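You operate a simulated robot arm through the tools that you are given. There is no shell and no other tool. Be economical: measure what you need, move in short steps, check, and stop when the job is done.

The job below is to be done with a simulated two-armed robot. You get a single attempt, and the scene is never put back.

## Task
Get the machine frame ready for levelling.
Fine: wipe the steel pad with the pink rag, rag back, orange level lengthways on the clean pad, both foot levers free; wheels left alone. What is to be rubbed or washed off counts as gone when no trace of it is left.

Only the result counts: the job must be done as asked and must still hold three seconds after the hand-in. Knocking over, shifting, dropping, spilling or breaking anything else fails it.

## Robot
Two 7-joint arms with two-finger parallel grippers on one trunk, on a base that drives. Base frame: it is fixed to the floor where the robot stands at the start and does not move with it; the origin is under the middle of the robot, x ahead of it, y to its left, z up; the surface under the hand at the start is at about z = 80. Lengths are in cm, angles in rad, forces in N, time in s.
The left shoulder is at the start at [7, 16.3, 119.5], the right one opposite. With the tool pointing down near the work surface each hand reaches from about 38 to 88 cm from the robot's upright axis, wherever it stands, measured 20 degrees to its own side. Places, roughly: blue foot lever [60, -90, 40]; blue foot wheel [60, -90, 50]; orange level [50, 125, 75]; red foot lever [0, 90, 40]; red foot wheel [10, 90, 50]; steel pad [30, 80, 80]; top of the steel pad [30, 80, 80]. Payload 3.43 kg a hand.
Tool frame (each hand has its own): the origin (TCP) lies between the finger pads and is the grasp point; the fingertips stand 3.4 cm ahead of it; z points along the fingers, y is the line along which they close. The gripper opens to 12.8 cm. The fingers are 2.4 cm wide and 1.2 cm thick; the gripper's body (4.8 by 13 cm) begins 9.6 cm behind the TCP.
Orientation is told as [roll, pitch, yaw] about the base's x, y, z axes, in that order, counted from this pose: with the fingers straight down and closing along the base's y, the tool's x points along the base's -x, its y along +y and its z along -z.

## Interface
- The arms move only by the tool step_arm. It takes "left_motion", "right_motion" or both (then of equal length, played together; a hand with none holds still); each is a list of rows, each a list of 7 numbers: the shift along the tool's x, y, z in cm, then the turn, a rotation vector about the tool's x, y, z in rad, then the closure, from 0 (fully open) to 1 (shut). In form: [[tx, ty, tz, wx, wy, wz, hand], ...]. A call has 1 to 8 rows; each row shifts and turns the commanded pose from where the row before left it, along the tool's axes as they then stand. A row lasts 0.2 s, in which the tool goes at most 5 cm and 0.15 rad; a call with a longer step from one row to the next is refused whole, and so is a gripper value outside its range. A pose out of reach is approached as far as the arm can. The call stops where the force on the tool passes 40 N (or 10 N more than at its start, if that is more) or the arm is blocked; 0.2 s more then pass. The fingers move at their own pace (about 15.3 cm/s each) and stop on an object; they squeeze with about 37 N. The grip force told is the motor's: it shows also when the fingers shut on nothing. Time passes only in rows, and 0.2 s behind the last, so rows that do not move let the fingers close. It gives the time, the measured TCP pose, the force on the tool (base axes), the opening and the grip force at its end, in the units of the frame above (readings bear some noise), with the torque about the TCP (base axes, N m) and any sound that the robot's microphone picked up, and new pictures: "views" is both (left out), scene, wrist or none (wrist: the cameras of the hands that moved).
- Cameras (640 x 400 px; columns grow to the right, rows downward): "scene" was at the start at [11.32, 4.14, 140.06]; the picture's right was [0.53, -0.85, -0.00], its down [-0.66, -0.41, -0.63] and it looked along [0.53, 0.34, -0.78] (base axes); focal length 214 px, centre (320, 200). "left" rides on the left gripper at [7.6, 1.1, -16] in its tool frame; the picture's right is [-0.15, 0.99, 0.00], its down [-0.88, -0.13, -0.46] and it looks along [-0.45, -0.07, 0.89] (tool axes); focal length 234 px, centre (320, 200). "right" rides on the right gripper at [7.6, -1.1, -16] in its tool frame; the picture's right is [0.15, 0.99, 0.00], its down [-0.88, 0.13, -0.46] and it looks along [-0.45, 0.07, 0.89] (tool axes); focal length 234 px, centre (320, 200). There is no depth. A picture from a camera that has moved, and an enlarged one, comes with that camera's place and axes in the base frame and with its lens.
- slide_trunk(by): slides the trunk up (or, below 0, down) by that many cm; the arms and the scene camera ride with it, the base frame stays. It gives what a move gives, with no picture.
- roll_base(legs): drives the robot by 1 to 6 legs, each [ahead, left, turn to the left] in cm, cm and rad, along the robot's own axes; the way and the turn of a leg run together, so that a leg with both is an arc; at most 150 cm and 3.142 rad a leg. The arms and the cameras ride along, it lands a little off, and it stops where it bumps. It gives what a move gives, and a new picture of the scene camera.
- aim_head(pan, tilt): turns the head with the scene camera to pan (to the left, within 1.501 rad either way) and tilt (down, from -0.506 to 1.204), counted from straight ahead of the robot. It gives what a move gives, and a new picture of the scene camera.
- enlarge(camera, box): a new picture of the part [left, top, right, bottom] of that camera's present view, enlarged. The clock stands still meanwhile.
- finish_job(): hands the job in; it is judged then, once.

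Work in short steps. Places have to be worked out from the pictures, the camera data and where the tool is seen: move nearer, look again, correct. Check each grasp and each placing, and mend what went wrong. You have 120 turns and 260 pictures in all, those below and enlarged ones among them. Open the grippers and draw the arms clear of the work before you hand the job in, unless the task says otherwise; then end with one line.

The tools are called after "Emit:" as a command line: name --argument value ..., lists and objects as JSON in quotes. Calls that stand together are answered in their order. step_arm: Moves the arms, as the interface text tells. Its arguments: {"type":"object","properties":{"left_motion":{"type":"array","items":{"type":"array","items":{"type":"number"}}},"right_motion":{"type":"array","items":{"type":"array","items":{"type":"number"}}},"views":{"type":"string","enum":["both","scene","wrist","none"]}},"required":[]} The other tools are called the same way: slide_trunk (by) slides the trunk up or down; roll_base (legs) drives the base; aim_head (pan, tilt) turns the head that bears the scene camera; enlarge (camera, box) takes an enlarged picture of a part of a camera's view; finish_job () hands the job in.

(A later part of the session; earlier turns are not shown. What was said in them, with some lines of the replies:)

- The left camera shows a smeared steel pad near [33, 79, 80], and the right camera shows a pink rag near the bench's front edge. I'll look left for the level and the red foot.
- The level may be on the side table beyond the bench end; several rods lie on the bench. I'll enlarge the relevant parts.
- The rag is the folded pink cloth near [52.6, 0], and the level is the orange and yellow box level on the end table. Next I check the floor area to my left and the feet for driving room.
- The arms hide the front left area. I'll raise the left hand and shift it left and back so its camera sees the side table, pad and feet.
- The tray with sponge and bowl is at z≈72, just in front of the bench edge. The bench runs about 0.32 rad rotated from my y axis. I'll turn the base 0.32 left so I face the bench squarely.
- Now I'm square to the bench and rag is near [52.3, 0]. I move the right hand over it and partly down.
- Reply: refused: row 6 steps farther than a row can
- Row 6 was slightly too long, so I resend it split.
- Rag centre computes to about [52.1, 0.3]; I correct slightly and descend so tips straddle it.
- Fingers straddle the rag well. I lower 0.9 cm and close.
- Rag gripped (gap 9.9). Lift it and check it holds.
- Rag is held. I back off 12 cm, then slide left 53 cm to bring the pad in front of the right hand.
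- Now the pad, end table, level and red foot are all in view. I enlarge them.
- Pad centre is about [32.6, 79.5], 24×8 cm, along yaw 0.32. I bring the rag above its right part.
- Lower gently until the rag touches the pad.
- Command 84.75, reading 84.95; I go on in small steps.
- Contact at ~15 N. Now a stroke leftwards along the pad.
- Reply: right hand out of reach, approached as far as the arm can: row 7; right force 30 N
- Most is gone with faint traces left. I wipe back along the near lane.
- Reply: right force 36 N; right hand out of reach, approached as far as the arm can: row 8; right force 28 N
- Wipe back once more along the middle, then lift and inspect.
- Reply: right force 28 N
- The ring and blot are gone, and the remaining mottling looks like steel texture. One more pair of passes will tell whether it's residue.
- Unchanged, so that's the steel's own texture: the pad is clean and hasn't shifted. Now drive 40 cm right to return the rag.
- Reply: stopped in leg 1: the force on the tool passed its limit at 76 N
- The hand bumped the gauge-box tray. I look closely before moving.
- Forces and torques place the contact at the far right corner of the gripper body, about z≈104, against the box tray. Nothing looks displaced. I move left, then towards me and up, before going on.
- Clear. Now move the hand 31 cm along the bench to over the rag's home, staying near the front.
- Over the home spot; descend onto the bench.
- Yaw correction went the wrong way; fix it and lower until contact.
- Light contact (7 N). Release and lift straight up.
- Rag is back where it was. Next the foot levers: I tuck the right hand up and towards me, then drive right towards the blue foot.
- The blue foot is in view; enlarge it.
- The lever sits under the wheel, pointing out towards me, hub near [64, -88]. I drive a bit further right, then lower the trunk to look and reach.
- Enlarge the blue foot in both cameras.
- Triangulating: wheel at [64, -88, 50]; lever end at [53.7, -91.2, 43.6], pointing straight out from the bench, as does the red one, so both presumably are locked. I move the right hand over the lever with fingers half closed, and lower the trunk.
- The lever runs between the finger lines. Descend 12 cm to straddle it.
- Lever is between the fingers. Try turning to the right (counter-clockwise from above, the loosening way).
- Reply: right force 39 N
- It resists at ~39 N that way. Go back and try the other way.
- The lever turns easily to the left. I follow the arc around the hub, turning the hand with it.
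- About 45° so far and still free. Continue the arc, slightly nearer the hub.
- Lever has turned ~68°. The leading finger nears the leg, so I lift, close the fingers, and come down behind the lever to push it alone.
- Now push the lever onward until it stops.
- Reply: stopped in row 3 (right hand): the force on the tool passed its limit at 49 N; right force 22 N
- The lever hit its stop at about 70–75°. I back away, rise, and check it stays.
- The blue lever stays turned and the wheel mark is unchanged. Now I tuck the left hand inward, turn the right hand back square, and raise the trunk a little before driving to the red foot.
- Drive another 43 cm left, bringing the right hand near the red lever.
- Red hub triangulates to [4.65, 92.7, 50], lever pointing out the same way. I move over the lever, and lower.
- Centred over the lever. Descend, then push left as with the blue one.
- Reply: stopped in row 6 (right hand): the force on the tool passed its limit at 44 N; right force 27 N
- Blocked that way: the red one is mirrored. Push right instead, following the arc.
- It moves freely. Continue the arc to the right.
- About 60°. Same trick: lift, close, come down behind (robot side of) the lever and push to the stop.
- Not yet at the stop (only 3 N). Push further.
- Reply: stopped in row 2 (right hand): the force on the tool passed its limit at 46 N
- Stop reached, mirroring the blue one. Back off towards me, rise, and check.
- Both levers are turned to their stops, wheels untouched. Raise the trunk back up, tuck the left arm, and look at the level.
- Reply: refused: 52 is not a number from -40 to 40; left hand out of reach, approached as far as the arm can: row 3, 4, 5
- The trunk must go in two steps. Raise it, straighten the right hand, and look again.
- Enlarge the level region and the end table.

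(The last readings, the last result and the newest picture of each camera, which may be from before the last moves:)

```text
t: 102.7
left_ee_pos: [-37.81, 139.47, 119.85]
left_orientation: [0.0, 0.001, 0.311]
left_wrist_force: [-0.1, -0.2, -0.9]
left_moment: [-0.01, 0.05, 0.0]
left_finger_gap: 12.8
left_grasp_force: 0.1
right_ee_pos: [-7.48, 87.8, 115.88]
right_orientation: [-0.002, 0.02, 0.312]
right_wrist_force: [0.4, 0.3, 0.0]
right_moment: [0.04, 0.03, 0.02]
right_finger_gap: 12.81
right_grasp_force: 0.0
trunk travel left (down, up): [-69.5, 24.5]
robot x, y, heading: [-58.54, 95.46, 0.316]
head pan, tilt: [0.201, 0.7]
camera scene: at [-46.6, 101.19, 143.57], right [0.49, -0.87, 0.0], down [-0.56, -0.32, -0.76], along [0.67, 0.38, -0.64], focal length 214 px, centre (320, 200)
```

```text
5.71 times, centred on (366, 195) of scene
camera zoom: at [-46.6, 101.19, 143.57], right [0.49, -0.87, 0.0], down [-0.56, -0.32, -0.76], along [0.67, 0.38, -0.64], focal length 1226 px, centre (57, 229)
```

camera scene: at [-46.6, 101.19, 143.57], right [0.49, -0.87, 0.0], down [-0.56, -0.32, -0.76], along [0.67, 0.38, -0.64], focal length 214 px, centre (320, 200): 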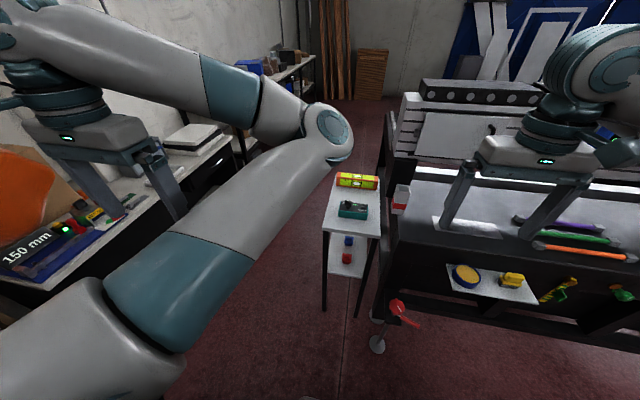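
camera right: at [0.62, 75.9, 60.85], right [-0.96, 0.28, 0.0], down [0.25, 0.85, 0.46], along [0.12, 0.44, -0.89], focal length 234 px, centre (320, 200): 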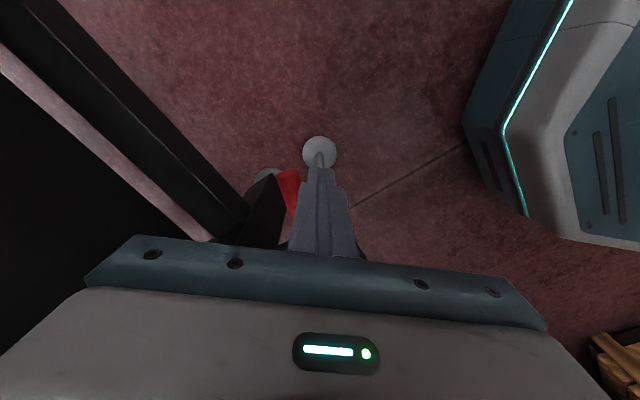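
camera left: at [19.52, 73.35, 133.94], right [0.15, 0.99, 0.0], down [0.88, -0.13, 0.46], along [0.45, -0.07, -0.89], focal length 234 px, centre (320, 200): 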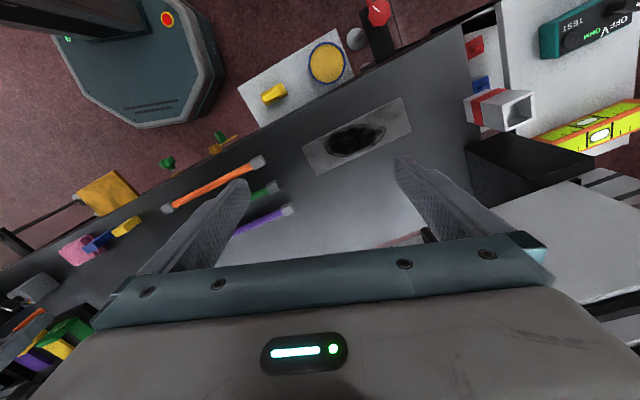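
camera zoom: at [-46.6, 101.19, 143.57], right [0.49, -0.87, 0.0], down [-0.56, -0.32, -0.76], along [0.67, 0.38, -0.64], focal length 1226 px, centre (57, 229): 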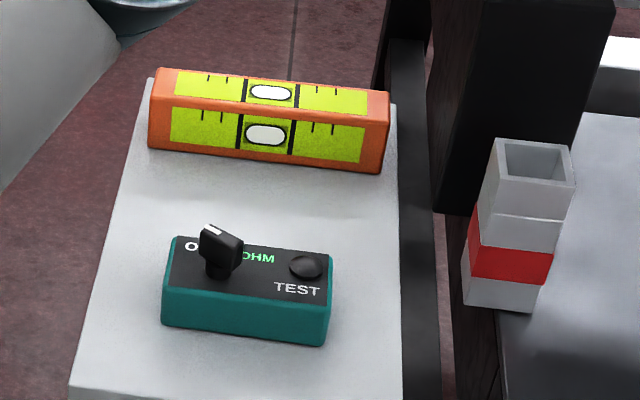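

The level is ~21.5×4×6 cm, parallel to the bench, centre about [44.4, 129.8], z 75–81. I drive left 11, then ahead 30.

Emit:
roll_base --legs '[[0, 11, 0], [30, 0, 0]]'

Emit:
enlarge --camera "right" --box '[0, 0, 640, 399]'

```text
t: 105.5
left_ee_pos: [-12.6, 159.05, 119.94]
left_orientation: [0.0, 0.0, 0.31]
left_wrist_force: [0.4, -0.6, -0.1]
left_moment: [0.0, 0.01, 0.02]
left_finger_gap: 12.79
left_grasp_force: 0.0
right_ee_pos: [17.5, 107.33, 115.96]
right_orientation: [-0.004, 0.02, 0.308]
right_wrist_force: [0.1, -0.2, 0.1]
right_moment: [-0.02, -0.01, 0.02]
right_finger_gap: 12.81
right_grasp_force: 0.1
trunk travel left (down, up): [-69.5, 24.5]
robot x, y, heading: [-33.52, 115.0, 0.311]
head pan, tilt: [0.201, 0.7]
camera scene: at [-21.5, 120.85, 143.59], right [0.49, -0.87, 0.0], down [-0.56, -0.31, -0.77], along [0.67, 0.37, -0.64], focal length 214 px, centre (320, 200)
```

scene: 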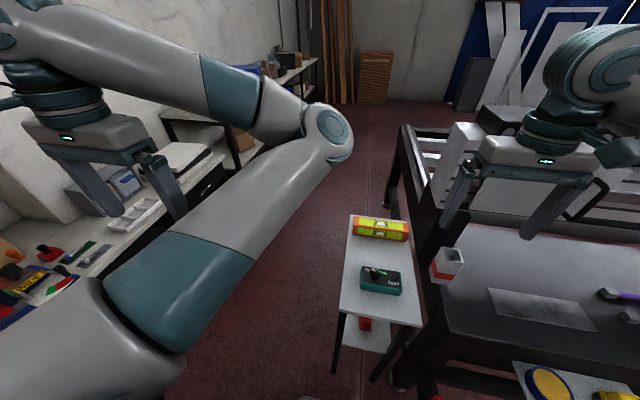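

```text
1.00 times, centred on (320, 200) of right (not enlarged: the box is as wide or as high as the picture)
camera zoom: at [11.0, 104.12, 132.14], right [-0.44, 0.9, 0.0], down [0.81, 0.39, 0.44], along [0.39, 0.19, -0.9], focal length 234 px, centre (320, 200)
```

zoom: 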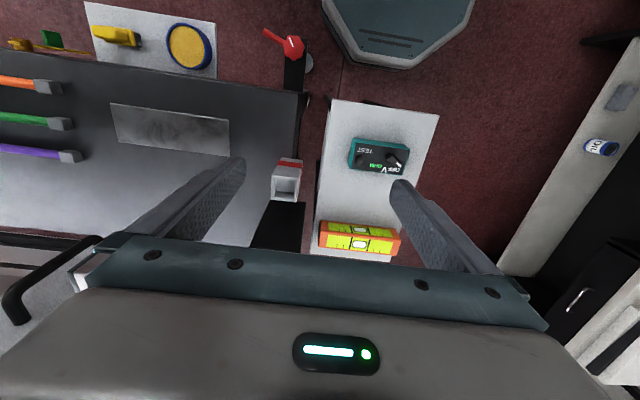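

Combining views, the level centre is about [39.6, 128.5] with top near z≈84. I move the right hand left, then forward, staying high.

Emit:
step_arm --right_motion '[[0, 4.5, 0, 0, -0.02, 0, 0], [0, 4.5, 0, 0, 0, 0, 0], [0, 4.4, 0, 0, 0, 0, 0], [-4.5, 0, 0, 0, 0, 0.14, 0], [-4.5, 0.6, 0, 0, 0, 0.14, 0], [-4.3, 1.2, 0, 0, 0, 0.14, 0], [-4.1, 1.8, 0, 0, 0, 0.14, 0], [-3.8, 2.4, 0, 0, 0, 0.14, 0]]' --views "wrist"

```text
t: 107.3
left_ee_pos: [-12.48, 159.29, 119.71]
left_orientation: [-0.002, 0.001, 0.306]
left_wrist_force: [-0.2, 0.6, -0.7]
left_moment: [0.0, 0.03, -0.01]
left_finger_gap: 12.81
left_grasp_force: 0.1
right_ee_pos: [35.05, 127.02, 116.1]
right_orientation: [-0.004, -0.003, -0.395]
right_wrist_force: [-0.6, 1.6, 1.1]
right_moment: [-0.04, 0.01, 0.01]
right_finger_gap: 12.81
right_grasp_force: 0.1
trunk travel left (down, up): [-69.5, 24.5]
robot x, y, heading: [-33.61, 115.17, 0.308]
head pan, tilt: [0.201, 0.7]
camera right: at [27.62, 129.04, 132.04], right [0.24, 0.97, 0.0], down [0.86, -0.22, 0.46], along [0.44, -0.12, -0.89], focal length 234 px, centre (320, 200)
```

right: 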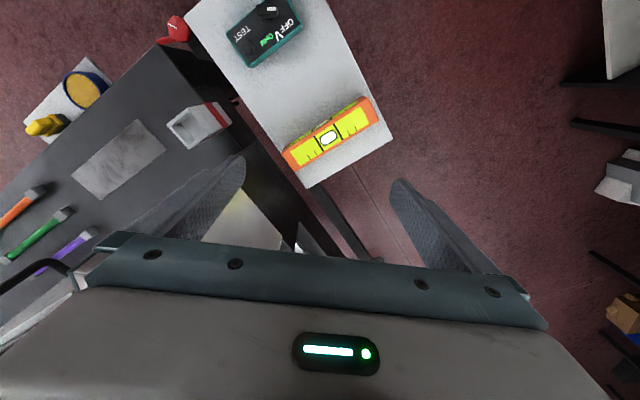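

The three views agree: level centre about [38, 128.3], top ≈83.5. I finish the rotation to yaw -1.25 so the fingers close across it, and descend partly.

Emit:
step_arm --right_motion '[[0, 0, 0, 0, 0, 0.1425, 0], [0, 0, 0, 0, 0, 0.1425, 0], [0, 0, 0, 0, 0, 0.1425, 0], [0, 0, 0, 0, 0, 0.1425, 0], [0, 0, 0, 0, 0, 0.1425, 0], [0, 0, 0, 0, 0, 0.1425, 0], [0.3, 3.2, 3, 0, 0, 0, 0], [0, 0, 5, 0, 0, 0, 0]]' --views "both"

Emit:
enlarge --camera "scene" --box '[320, 150, 480, 250]'

```text
t: 109.1
left_ee_pos: [-12.5, 159.1, 120.01]
left_orientation: [0.003, 0.003, 0.307]
left_wrist_force: [-0.8, -0.2, -0.1]
left_moment: [0.02, 0.02, 0.01]
left_finger_gap: 12.79
left_grasp_force: 0.1
right_ee_pos: [38.01, 127.7, 108.08]
right_orientation: [0.002, -0.001, -1.247]
right_wrist_force: [-0.4, 0.5, -0.1]
right_moment: [0.03, 0.02, 0.04]
right_finger_gap: 12.79
right_grasp_force: 0.2
trunk travel left (down, up): [-69.5, 24.5]
robot x, y, heading: [-33.4, 114.92, 0.31]
head pan, tilt: [0.201, 0.7]
camera scene: at [-21.32, 120.75, 143.58], right [0.49, -0.87, 0.0], down [-0.56, -0.31, -0.76], along [0.67, 0.37, -0.64], focal length 214 px, centre (320, 200)
camera right: at [34.7, 134.7, 124.0], right [0.89, 0.45, 0.0], down [0.4, -0.79, 0.46], along [0.21, -0.41, -0.89], focal length 234 px, centre (320, 200)
```

scene: 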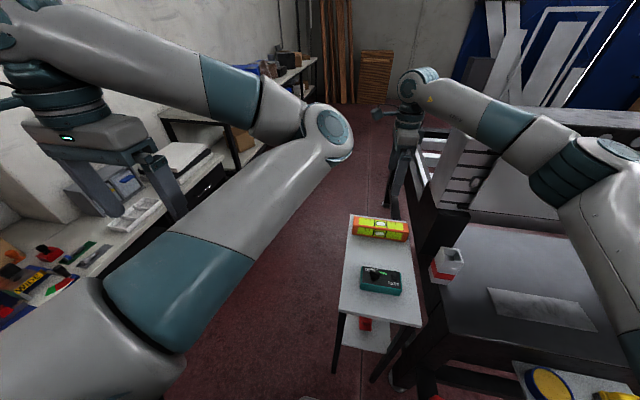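
right: 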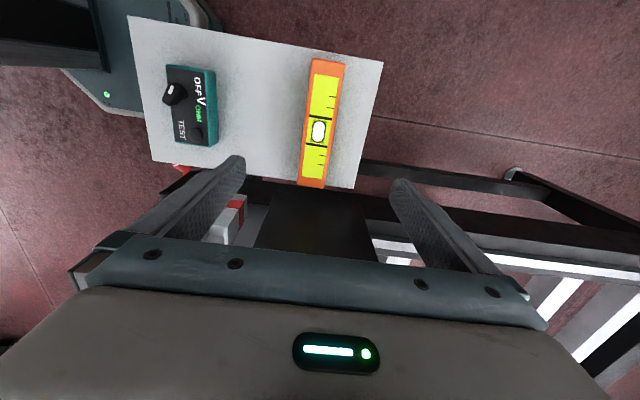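

```text
4.00 times, centred on (400, 200) of scene
camera zoom: at [-21.32, 120.75, 143.58], right [0.49, -0.87, 0.0], down [-0.56, -0.31, -0.76], along [0.67, 0.37, -0.64], focal length 858 px, centre (0, 200)
```

zoom: 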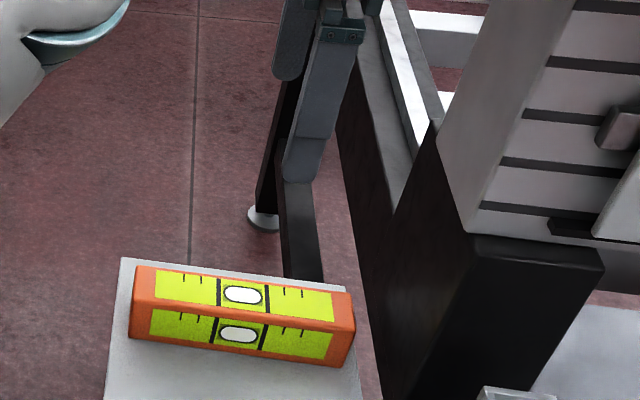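

The hand is centred over the level. Descend to just above gripping height and check.

Emit:
step_arm --right_motion '[[0, 0.2, 5, 0, 0, 0, 0], [0, 0, 5, 0, 0, 0, 0], [0, 0, 5, 0, 0, 0, 0.2], [0, 0, 4, 0, 0, 0, 0.2]]' --views "both"

Emit:
enlarge --camera "scene" --box '[320, 150, 480, 250]'

```text
t: 110.1
left_ee_pos: [-12.38, 159.19, 119.87]
left_orientation: [0.0, 0.0, 0.307]
left_wrist_force: [0.5, -0.2, 0.1]
left_moment: [0.03, 0.01, 0.03]
left_finger_gap: 12.8
left_grasp_force: 0.1
right_ee_pos: [38.44, 128.09, 89.19]
right_orientation: [0.001, -0.004, -1.245]
right_wrist_force: [0.1, 0.6, -0.7]
right_moment: [-0.01, 0.0, 0.04]
right_finger_gap: 10.23
right_grasp_force: 0.1
trunk travel left (down, up): [-69.5, 24.5]
robot x, y, heading: [-33.94, 115.4, 0.312]
head pan, tilt: [0.201, 0.7]
camera scene: at [-21.33, 120.9, 143.57], right [0.49, -0.87, 0.0], down [-0.56, -0.31, -0.76], along [0.67, 0.37, -0.65], focal length 214 px, centre (320, 200)
camera right: at [35.06, 135.02, 105.03], right [0.89, 0.45, 0.0], down [0.4, -0.79, 0.46], along [0.21, -0.41, -0.89], focal length 234 px, centre (320, 200)
```

scene: 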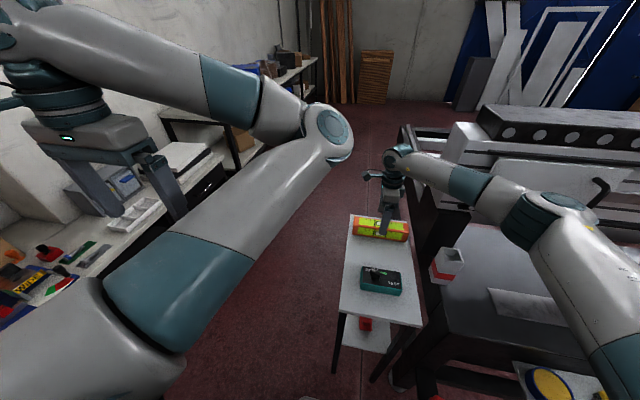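
right: 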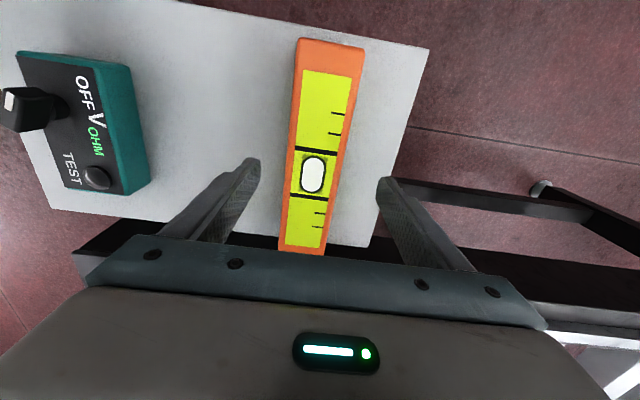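

```text
4.00 times, centred on (400, 200) of scene
camera zoom: at [-21.33, 120.9, 143.57], right [0.49, -0.87, 0.0], down [-0.56, -0.31, -0.76], along [0.67, 0.37, -0.65], focal length 858 px, centre (0, 200)
```

zoom: 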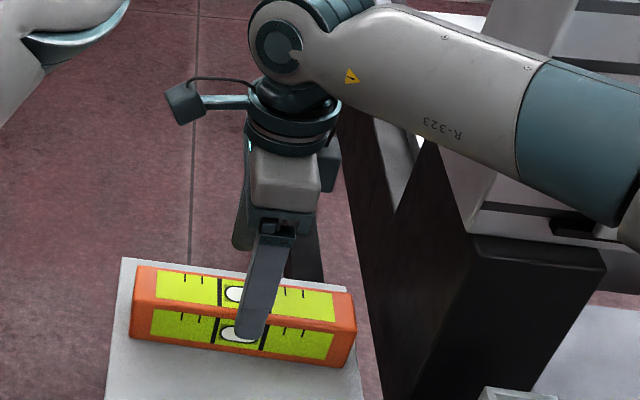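

Well aligned. Lower 5 cm and close.

Emit:
step_arm --right_motion '[[-0.4, 0, 3, 0, 0, 0, 0.2], [0, 0, 2, 0, 0, 0, 0.2], [0, 0, 0, 0, 0, 0, 0.6], [0, 0, 0, 0, 0, 0, 1], [0, 0, 0, 0, 0, 0, 1]]' --views "wrist"

Emit:
enlarge --camera "scene" --box '[320, 150, 480, 250]'

```text
t: 111.3
left_ee_pos: [-12.63, 159.05, 119.92]
left_orientation: [0.001, 0.001, 0.309]
left_wrist_force: [0.0, 0.4, 0.4]
left_moment: [0.02, -0.01, -0.01]
left_finger_gap: 12.79
left_grasp_force: 0.0
right_ee_pos: [38.45, 127.66, 84.15]
right_orientation: [0.0, -0.004, -1.248]
right_wrist_force: [-1.5, -0.7, -0.6]
right_moment: [-0.49, 0.01, -0.16]
right_finger_gap: 4.99
right_grasp_force: 36.9
trunk travel left (down, up): [-69.5, 24.5]
robot x, y, heading: [-33.17, 115.09, 0.315]
head pan, tilt: [0.201, 0.7]
camera right: at [34.97, 134.6, 100.1], right [0.89, 0.45, 0.0], down [0.4, -0.79, 0.46], along [0.21, -0.41, -0.89], focal length 234 px, centre (320, 200)
```

right: 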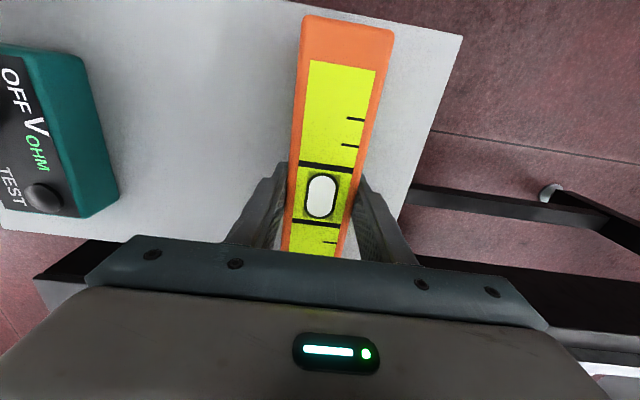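

```text
4.00 times, centred on (400, 200) of scene
camera zoom: at [-21.45, 120.89, 143.57], right [0.49, -0.87, 0.0], down [-0.56, -0.31, -0.76], along [0.67, 0.37, -0.64], focal length 858 px, centre (0, 200)
```

zoom: 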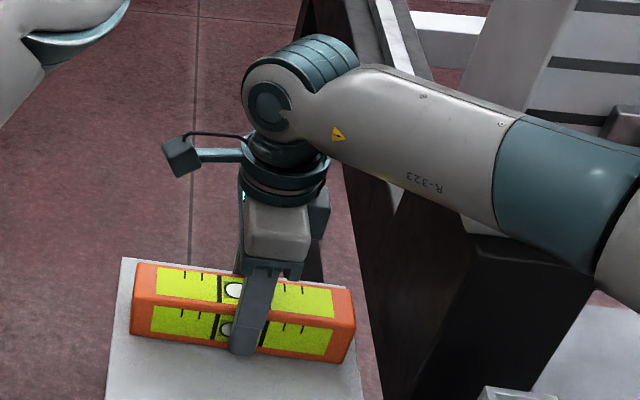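

Level gripped (gap 5.0) near its middle. Lift it well above the black panel and tube.

Emit:
step_arm --right_motion '[[0, 0, -2, 0, 0, 0, 1], [0, 0, -4, 0, 0, 0, 1], [0, 0, -5, 0, 0, 0, 1], [0, 0, -5, 0, 0, 0, 1], [0, 0, -5, 0, 0, 0, 1], [0, 0, -4, 0, 0, 0, 1]]' --views "both"

```text
t: 112.7
left_ee_pos: [-12.64, 159.23, 119.88]
left_orientation: [0.0, 0.0, 0.309]
left_wrist_force: [-0.2, 0.2, -0.3]
left_moment: [-0.02, 0.0, -0.03]
left_finger_gap: 12.79
left_grasp_force: 0.0
right_ee_pos: [38.35, 127.66, 109.11]
right_orientation: [0.0, -0.004, -1.246]
right_wrist_force: [0.3, -0.3, -6.0]
right_moment: [-0.01, -0.03, -0.04]
right_finger_gap: 4.98
right_grasp_force: 36.5
trunk travel left (down, up): [-69.5, 24.5]
robot x, y, heading: [-33.26, 115.54, 0.31]
head pan, tilt: [0.201, 0.7]
camera scene: at [-21.48, 120.89, 143.57], right [0.49, -0.87, 0.0], down [-0.56, -0.31, -0.76], along [0.67, 0.37, -0.64], focal length 214 px, centre (320, 200)
camera right: at [34.97, 134.54, 125.0], right [0.89, 0.45, 0.0], down [0.4, -0.79, 0.46], along [0.21, -0.41, -0.89], focal length 234 px, centre (320, 200)
```

scene: 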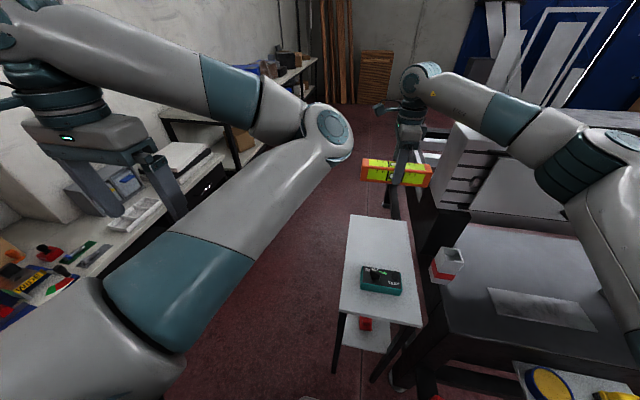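
right: 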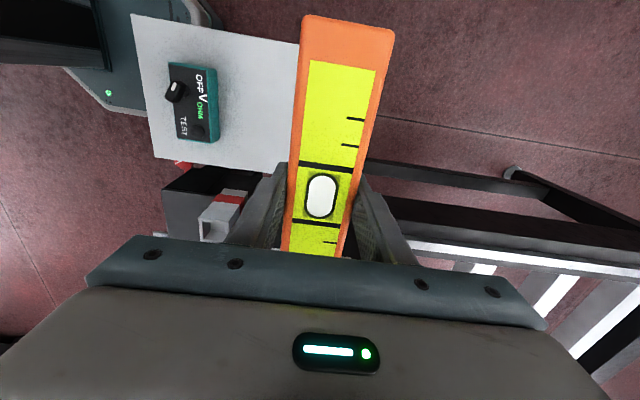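

Held well. Pull back 20.6 cm towards me, then go right over the bench.

Emit:
step_arm --right_motion '[[0, -4.2, 0, 0, 0, 0, 1], [0, -4.2, 0, 0, 0, 0, 1], [0, -4.2, 0, 0, 0, 0, 1], [-1.5, -4, 0, 0, 0, 0, 1], [-2.5, -4, 0, 0, 0, 0, 1], [-4.5, 0, 0, 0, 0, 0, 1], [-4.5, 0, 0, 0, 0, 0, 1], [-4.5, 0, 0, 0, 0, 0, 1]]' --views "scene"

Emit:
step_arm --right_motion '[[-4.5, 0, 0, 0, 0, 0, 1], [-4.5, 0, 0, 0, 0, 0, 1], [-4.5, 0, 0, 0, 0, 0, 1], [-4.5, 0, 0, 0, 0, 0, 1], [-4.5, 0, 0, 0, 0, 0, 1], [-4, 0, 0, 0, 0, 0, 1]]' --views "both"

```text
t: 114.5
left_ee_pos: [-12.55, 158.98, 120.11]
left_orientation: [0.002, -0.001, 0.308]
left_wrist_force: [-0.3, -0.2, 0.6]
left_moment: [0.0, -0.03, 0.0]
left_finger_gap: 12.78
left_grasp_force: 0.0
right_ee_pos: [24.31, 104.34, 109.1]
right_orientation: [0.001, -0.001, -1.243]
right_wrist_force: [0.0, -0.4, -5.9]
right_moment: [0.06, -0.01, 0.0]
right_finger_gap: 4.96
right_grasp_force: 36.7
trunk travel left (down, up): [-69.5, 24.5]
robot x, y, heading: [-33.12, 115.16, 0.309]
head pan, tilt: [0.201, 0.7]
camera scene: at [-21.42, 120.61, 143.59], right [0.49, -0.87, 0.0], down [-0.56, -0.31, -0.77], along [0.67, 0.37, -0.64], focal length 214 px, centre (320, 200)
```

scene: 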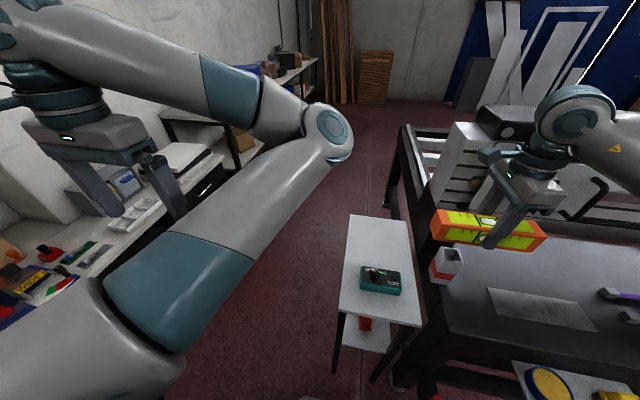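

```text
t: 115.9
left_ee_pos: [-12.46, 159.04, 119.88]
left_orientation: [0.002, 0.002, 0.309]
left_wrist_force: [-0.2, 0.5, -0.6]
left_moment: [0.01, 0.03, -0.02]
left_finger_gap: 12.79
left_grasp_force: 0.0
right_ee_pos: [32.66, 79.3, 108.99]
right_orientation: [0.001, -0.002, -1.246]
right_wrist_force: [0.3, 0.1, -5.5]
right_moment: [-0.04, -0.01, 0.02]
right_finger_gap: 4.97
right_grasp_force: 36.9
trunk travel left (down, up): [-69.5, 24.5]
robot x, y, heading: [-33.52, 115.05, 0.31]
head pan, tilt: [0.201, 0.7]
camera scene: at [-21.38, 120.71, 143.58], right [0.49, -0.87, 0.0], down [-0.56, -0.31, -0.76], along [0.67, 0.37, -0.64], focal length 214 px, centre (320, 200)
camera right: at [29.28, 86.22, 124.95], right [0.89, 0.46, 0.0], down [0.4, -0.79, 0.46], along [0.21, -0.41, -0.89], focal length 234 px, centre (320, 200)
```

scene: 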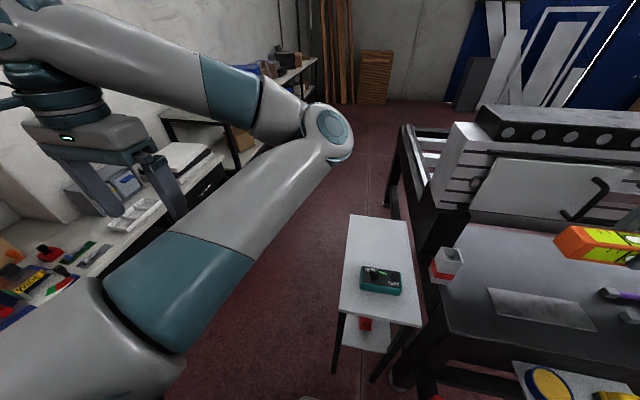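
right: 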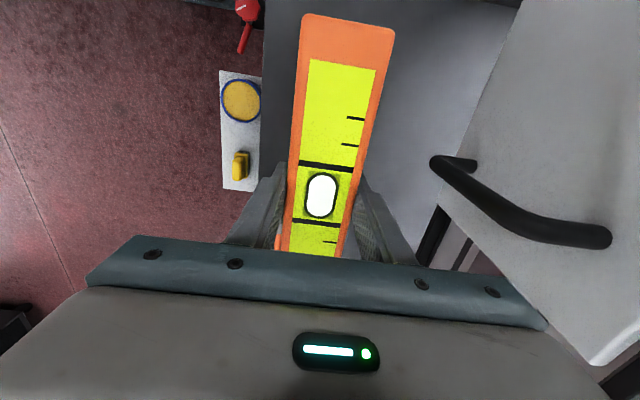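

TCP is above the pad centre. I aim the head at the pad to watch the lowering.

Emit:
aim_head --pan -0.6 --tilt 0.8

Emit:
step_arm --right_motion '[[0, 0, 5, 0, 0, 0, 1], [0, 0, 5, 0, 0, 0, 1], [0, 0, 5, 0, 0, 0, 1]]' --views "both"

Emit:
enlarge --camera "scene" --box '[240, 120, 400, 220]'

```text
t: 117.0
left_ee_pos: [-12.42, 159.0, 119.89]
left_orientation: [0.0, 0.002, 0.309]
left_wrist_force: [-0.1, -0.3, 0.0]
left_moment: [0.0, 0.01, -0.03]
left_finger_gap: 12.76
left_grasp_force: 0.2
right_ee_pos: [32.63, 79.56, 108.95]
right_orientation: [0.001, -0.001, -1.246]
right_wrist_force: [1.0, -1.1, -5.7]
right_moment: [-0.04, -0.03, -0.03]
right_finger_gap: 4.98
right_grasp_force: 37.2
trunk travel left (down, up): [-69.5, 24.5]
robot x, y, heading: [-33.13, 115.48, 0.305]
head pan, tilt: [-0.6, 0.799]
camera scene: at [-21.07, 114.36, 142.75], right [-0.29, -0.96, 0.0], down [-0.69, 0.21, -0.7], along [0.67, -0.2, -0.72], focal length 214 px, centre (320, 200)
```

scene: 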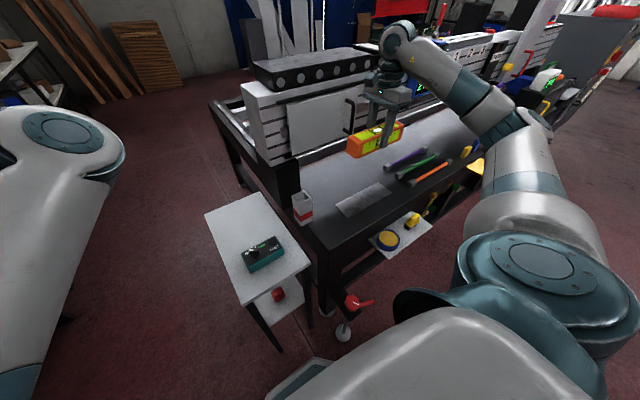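

```text
t: 117.8
left_ee_pos: [-12.41, 159.06, 119.89]
left_orientation: [0.003, 0.002, 0.308]
left_wrist_force: [-0.2, 0.2, 0.1]
left_moment: [-0.01, -0.01, 0.01]
left_finger_gap: 12.81
left_grasp_force: 0.0
right_ee_pos: [32.83, 79.28, 93.97]
right_orientation: [0.0, -0.003, -1.245]
right_wrist_force: [0.1, -0.5, -6.1]
right_moment: [-0.03, 0.02, 0.05]
right_finger_gap: 4.97
right_grasp_force: 36.9
trunk travel left (down, up): [-69.5, 24.5]
robot x, y, heading: [-33.47, 114.93, 0.308]
head pan, tilt: [-0.6, 0.799]
camera scene: at [-21.02, 114.3, 142.75], right [-0.29, -0.96, 0.0], down [-0.69, 0.21, -0.7], along [0.67, -0.2, -0.72], focal length 214 px, centre (320, 200)
camera right: at [29.4, 86.26, 109.92], right [0.89, 0.45, 0.0], down [0.4, -0.79, 0.46], along [0.21, -0.41, -0.89], focal length 234 px, centre (320, 200)
```

scene: 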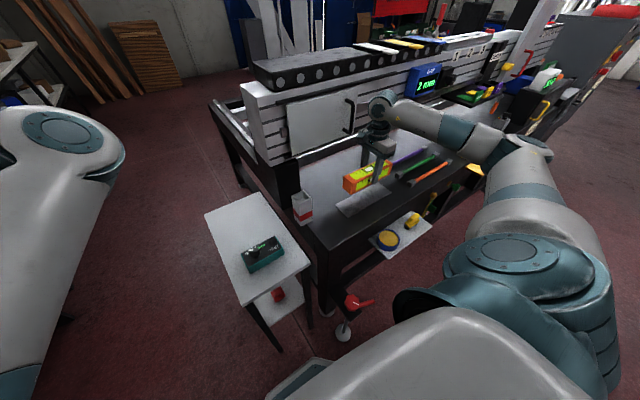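
right: 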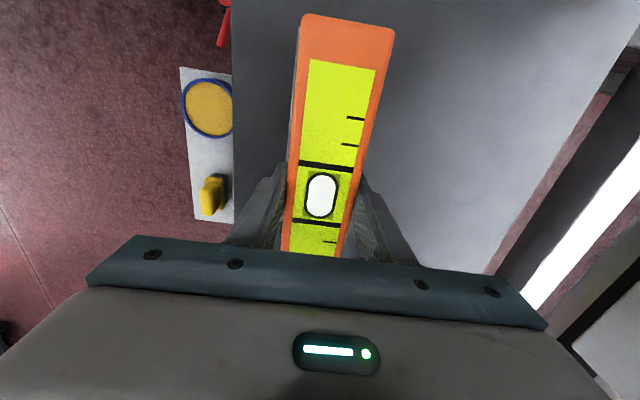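

```text
4.00 times, centred on (320, 170) of scene
camera zoom: at [-21.02, 114.3, 142.75], right [-0.29, -0.96, 0.0], down [-0.69, 0.21, -0.7], along [0.67, -0.2, -0.72], focal length 858 px, centre (320, 320)
```

zoom: 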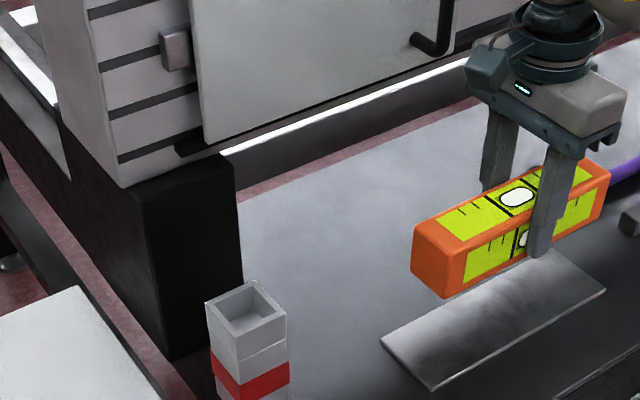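

Position looks right over the pad. Lower gently, watching force.

Emit:
step_arm --right_motion '[[0, 0, 2, 0, 0, 0, 1], [0, 0, 1.5, 0, 0, 0, 1], [0, 0, 1, 0, 0, 0, 1], [0, 0, 0.5, 0, 0, 0, 1], [0, 0, 0.5, 0, 0, 0, 1], [0, 0, 0.5, 0, 0, 0, 1]]' --views "none"

Emit:
enlarge --camera "scene" --box '[300, 140, 420, 215]'

```text
t: 119.2
left_ee_pos: [-12.42, 159.03, 119.92]
left_orientation: [0.0, 0.003, 0.31]
left_wrist_force: [0.2, -0.1, -0.7]
left_moment: [0.0, 0.0, 0.0]
left_finger_gap: 12.81
left_grasp_force: 0.0
right_ee_pos: [32.89, 79.42, 87.99]
right_orientation: [0.001, 0.001, -1.247]
right_wrist_force: [-0.3, -0.7, -7.0]
right_moment: [-0.04, 0.0, -0.01]
right_finger_gap: 4.98
right_grasp_force: 36.5
trunk travel left (down, up): [-69.5, 24.5]
robot x, y, heading: [-33.61, 114.91, 0.304]
head pan, tilt: [-0.6, 0.799]
```

```text
5.33 times, centred on (360, 178) of scene
camera zoom: at [-21.06, 114.35, 142.74], right [-0.29, -0.96, 0.0], down [-0.69, 0.21, -0.7], along [0.67, -0.2, -0.72], focal length 1144 px, centre (107, 320)
```

zoom: 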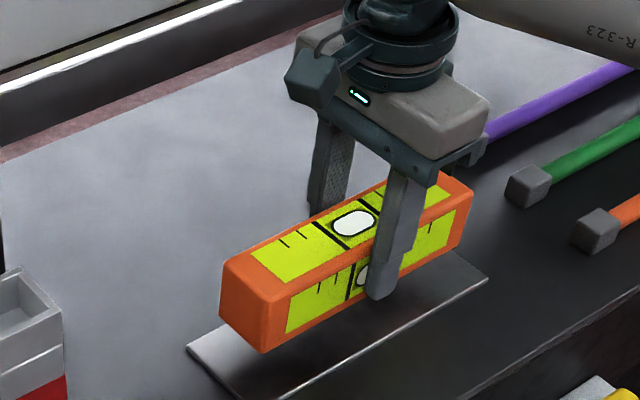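

Still a couple of cm above; continue in small steps.

Emit:
step_arm --right_motion '[[0, 0, 0.6, 0, 0, 0, 1], [0, 0, 0.6, 0, 0, 0, 1], [0, 0, 0.5, 0, 0, 0, 1], [0, 0, 0.4, 0, 0, 0, 1]]' --views "none"

Emit:
enlarge --camera "scene" --box '[300, 140, 420, 215]'

```text
t: 120.2
left_ee_pos: [-12.39, 159.03, 119.91]
left_orientation: [0.0, 0.001, 0.308]
left_wrist_force: [-0.1, 0.2, 0.4]
left_moment: [-0.01, -0.01, 0.01]
left_finger_gap: 12.79
left_grasp_force: 0.0
right_ee_pos: [32.94, 79.58, 85.9]
right_orientation: [-0.001, -0.004, -1.245]
right_wrist_force: [0.1, -0.3, -6.5]
right_moment: [0.0, 0.0, 0.04]
right_finger_gap: 4.98
right_grasp_force: 37.2
trunk travel left (down, up): [-69.5, 24.5]
robot x, y, heading: [-33.36, 115.66, 0.307]
head pan, tilt: [-0.6, 0.799]
```

```text
5.33 times, centred on (360, 178) of scene
camera zoom: at [-21.06, 114.35, 142.74], right [-0.29, -0.96, 0.0], down [-0.69, 0.21, -0.7], along [0.67, -0.2, -0.72], focal length 1144 px, centre (107, 320)
```

zoom: 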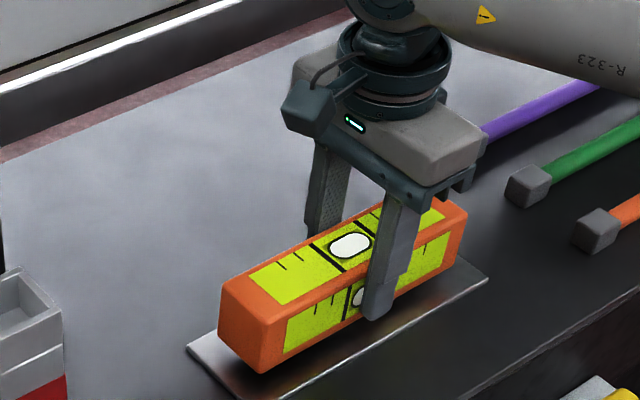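

About 1 cm to go, well centred. Continue.

Emit:
step_arm --right_motion '[[0, 0, 0.4, 0, 0, 0, 1], [0, 0, 0.3, 0, 0, 0, 1], [0, 0, 0.2, 0, 0, 0, 1], [0, 0, 0.1, 0, 0, 0, 1]]' --views "none"

Emit:
enlarge --camera "scene" --box '[300, 140, 420, 215]'

```text
t: 121.2
left_ee_pos: [-12.49, 159.08, 119.92]
left_orientation: [0.0, 0.002, 0.31]
left_wrist_force: [-0.1, 0.1, -0.2]
left_moment: [0.03, 0.02, 0.01]
left_finger_gap: 12.8
left_grasp_force: 0.0
right_ee_pos: [32.87, 79.4, 85.01]
right_orientation: [0.0, -0.001, -1.247]
right_wrist_force: [-0.5, 0.1, -6.3]
right_moment: [-0.04, 0.02, -0.02]
right_finger_gap: 4.97
right_grasp_force: 37.1
trunk travel left (down, up): [-69.5, 24.5]
robot x, y, heading: [-33.41, 115.47, 0.309]
head pan, tilt: [-0.6, 0.799]
```

```text
5.33 times, centred on (360, 178) of scene
camera zoom: at [-21.07, 114.36, 142.74], right [-0.29, -0.96, 0.0], down [-0.69, 0.21, -0.7], along [0.67, -0.2, -0.72], focal length 1144 px, centre (107, 320)
```

zoom: 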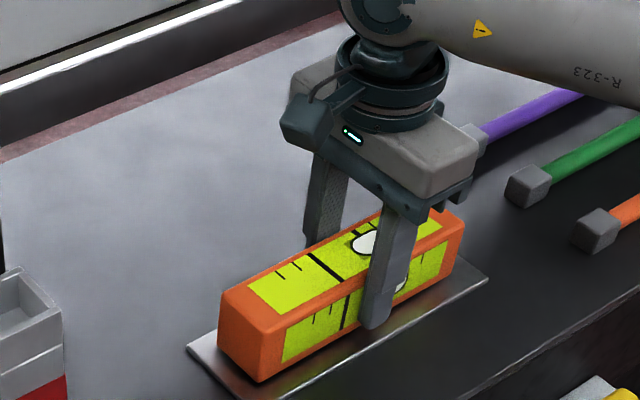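

Nearly touching. A few more small steps.

Emit:
step_arm --right_motion '[[0, 0, 0.2, 0, 0, 0, 1], [0, 0, 0.2, 0, 0, 0, 1], [0, 0, 0.1, 0, 0, 0, 1]]' --views "none"

```text
t: 122.0
left_ee_pos: [-12.78, 159.17, 120.06]
left_orientation: [0.001, 0.0, 0.306]
left_wrist_force: [0.3, 0.1, -0.2]
left_moment: [0.0, -0.05, 0.02]
left_finger_gap: 12.81
left_grasp_force: 0.1
right_ee_pos: [32.76, 79.5, 84.87]
right_orientation: [0.004, -0.006, -1.246]
right_wrist_force: [1.8, -5.1, 17.2]
right_moment: [0.21, 0.69, 0.35]
right_finger_gap: 5.01
right_grasp_force: 37.2
trunk travel left (down, up): [-69.5, 24.5]
robot x, y, heading: [-33.53, 115.24, 0.304]
head pan, tilt: [-0.6, 0.799]
```

Contact made (~23 N). Ease slightly, and open.

Emit:
step_arm --right_motion '[[0, 0, -0.2, 0, 0, 0, 1], [0, 0, 0, 0, 0, 0, 0.8], [0, 0, 0, 0, 0, 0, 0.4], [0, 0, 0, 0, 0, 0, 0.3]]' --views "none"

Emit:
enlarge --camera "scene" --box '[300, 140, 420, 215]'

```text
t: 123.0
left_ee_pos: [-12.57, 159.25, 119.78]
left_orientation: [-0.001, 0.001, 0.31]
left_wrist_force: [-0.6, 0.6, 0.1]
left_moment: [0.0, -0.01, 0.02]
left_finger_gap: 12.79
left_grasp_force: 0.1
right_ee_pos: [32.64, 79.58, 84.73]
right_orientation: [0.0, -0.002, -1.246]
right_wrist_force: [0.5, 0.0, 0.3]
right_moment: [-0.01, 0.02, 0.0]
right_finger_gap: 8.94
right_grasp_force: 0.1
trunk travel left (down, up): [-69.5, 24.5]
robot x, y, heading: [-33.71, 115.22, 0.307]
head pan, tilt: [-0.6, 0.799]
```

```text
5.33 times, centred on (360, 178) of scene
camera zoom: at [-21.17, 114.41, 142.75], right [-0.29, -0.96, 0.0], down [-0.69, 0.21, -0.7], along [0.67, -0.2, -0.72], focal length 1144 px, centre (107, 320)
```

zoom: 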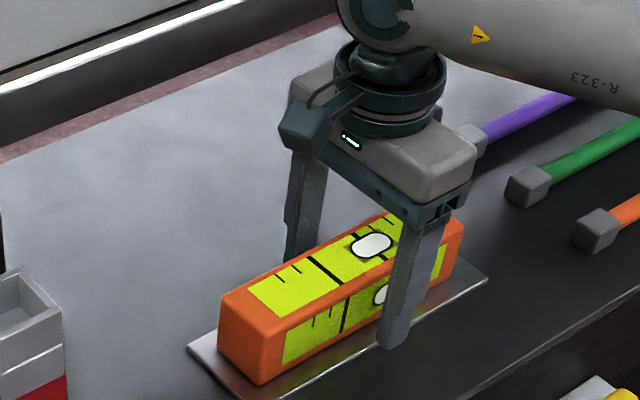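

The level rests lengthways on the pad. Raise the hand straight up and bring it back.

Emit:
step_arm --right_motion '[[0, 0, -3, 0, 0, 0, 0.3], [0, 0, -4, 0, 0, 0, 0.3], [0, 0, -5, 0, 0, 0, 0.3], [0, 0, -5, 0, 0, 0, 0.3], [0, 0, -5, 0, 0, 0, 0.3], [0, -4, -3, 0, 0, 0, 0], [0, -5, 0, 0, 0, 0, 0], [0, -4, 0, 0, 0, 0, 0]]' --views "scene"

Emit:
enlarge --camera "scene" --box '[290, 130, 450, 230]'

Emit:
enlarge --camera "scene" --box '[300, 260, 420, 335]'

Emit:
enlarge --camera "right" --box '[0, 0, 640, 399]'

```text
t: 124.8
left_ee_pos: [-12.81, 159.13, 119.99]
left_orientation: [0.001, 0.001, 0.308]
left_wrist_force: [-0.1, 0.4, -0.1]
left_moment: [-0.02, -0.08, 0.0]
left_finger_gap: 12.83
left_grasp_force: 0.1
right_ee_pos: [20.13, 75.28, 109.84]
right_orientation: [0.002, -0.002, -1.242]
right_wrist_force: [0.8, 0.0, -0.1]
right_moment: [-0.03, -0.03, 0.0]
right_finger_gap: 12.8
right_grasp_force: 0.2
trunk travel left (down, up): [-69.5, 24.5]
robot x, y, heading: [-33.57, 115.19, 0.314]
head pan, tilt: [-0.6, 0.799]
camera scene: at [-21.37, 114.4, 142.78], right [-0.29, -0.96, 0.0], down [-0.69, 0.21, -0.7], along [0.67, -0.2, -0.72], focal length 214 px, centre (320, 200)
```

scene: 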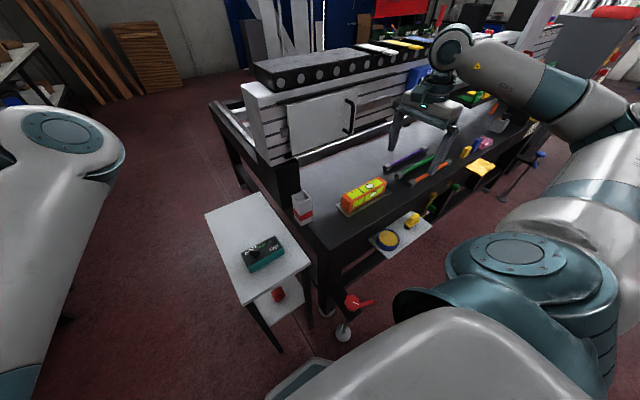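

```text
4.00 times, centred on (370, 180) of scene
camera zoom: at [-21.37, 114.4, 142.78], right [-0.29, -0.96, 0.0], down [-0.69, 0.21, -0.7], along [0.67, -0.2, -0.72], focal length 858 px, centre (120, 280)
```

zoom: 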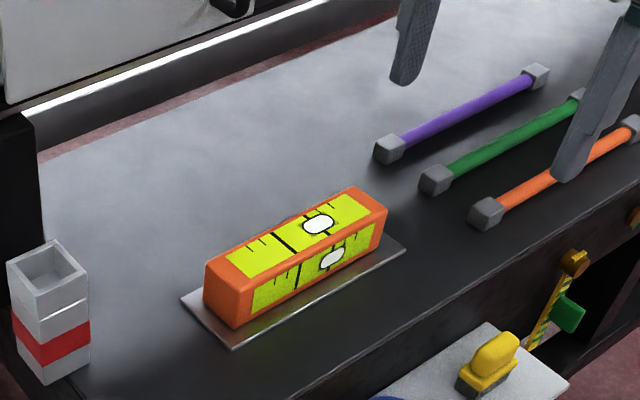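

```text
5.33 times, centred on (360, 298) of scene
camera zoom: at [-21.37, 114.4, 142.78], right [-0.29, -0.96, 0.0], down [-0.69, 0.21, -0.7], along [0.67, -0.2, -0.72], focal length 1144 px, centre (107, -320)
```

zoom: 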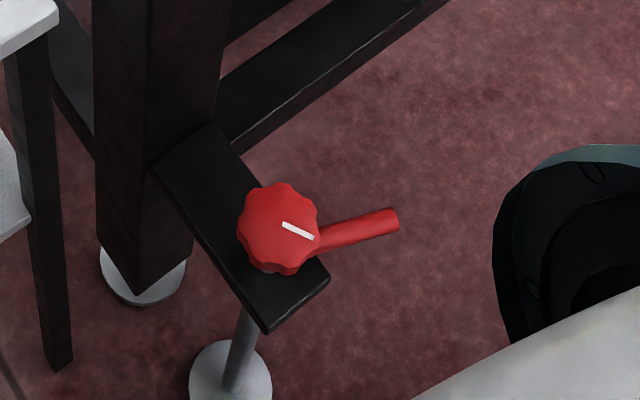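

```text
1.00 times, centred on (320, 200) of right (not enlarged: the box is as wide or as high as the picture)
camera zoom: at [16.61, 82.17, 125.7], right [0.89, 0.46, 0.0], down [0.4, -0.79, 0.46], along [0.21, -0.41, -0.89], focal length 234 px, centre (320, 200)
```

zoom: 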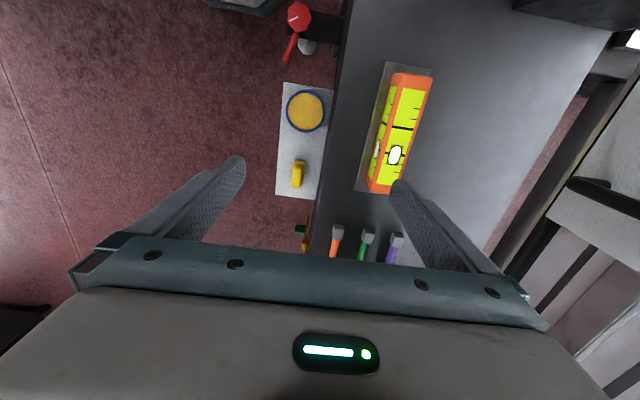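

Level sits on the pad and the red lever stays turned. Quick last check of the rag, boxes and blue lever.

Emit:
enlarge --camera "scene" --box '[430, 80, 570, 200]'

```text
3.33 times, centred on (500, 140) of scene
camera zoom: at [-21.37, 114.4, 142.78], right [-0.29, -0.96, 0.0], down [-0.69, 0.21, -0.7], along [0.67, -0.2, -0.72], focal length 715 px, centre (-280, 400)
```

zoom: 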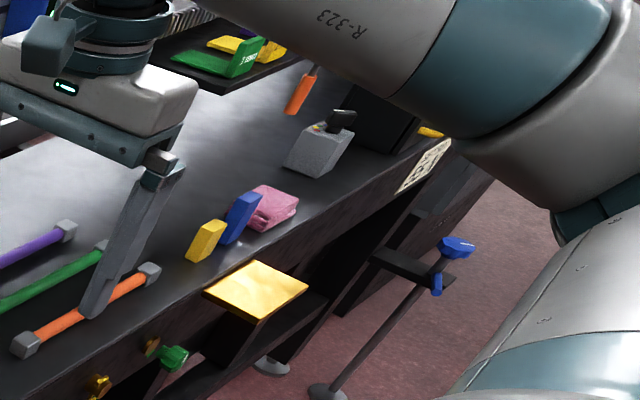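

All is in place. Draw the right hand further back, then hand in.

Emit:
step_arm --right_motion '[[0, -4, -2, 0, 0, 0, 0], [0, -4, -2, 0, 0, 0, 0], [0, 0, 0, 0, 0, 0, 0]]' --views "none"

Emit:
finish_job

```text
t: 125.6
left_ee_pos: [-12.37, 159.09, 119.88]
left_orientation: [0.0, 0.004, 0.309]
left_wrist_force: [-0.1, 0.2, -0.2]
left_moment: [0.02, 0.03, 0.01]
left_finger_gap: 12.81
left_grasp_force: 0.0
right_ee_pos: [13.12, 72.93, 113.48]
right_orientation: [-0.002, -0.002, -1.246]
right_wrist_force: [0.3, 0.4, 1.4]
right_moment: [-0.02, 0.05, -0.01]
right_finger_gap: 12.81
right_grasp_force: 0.1
trunk travel left (down, up): [-69.5, 24.5]
robot x, y, heading: [-33.64, 114.95, 0.307]
head pan, tilt: [-0.6, 0.799]
```

```text
The job is handed in.
```

I handed the job in: the pad is wiped clean, the rag is back in its place, and the orange level lies lengthways on the pad. Both foot levers are turned to their end stops, which I took to be the free position as nothing is marked, and the wheels are untouched. On the way to returning the rag, the right gripper bumped the gauge-box tray (76 N); in the pictures nothing looked displaced.
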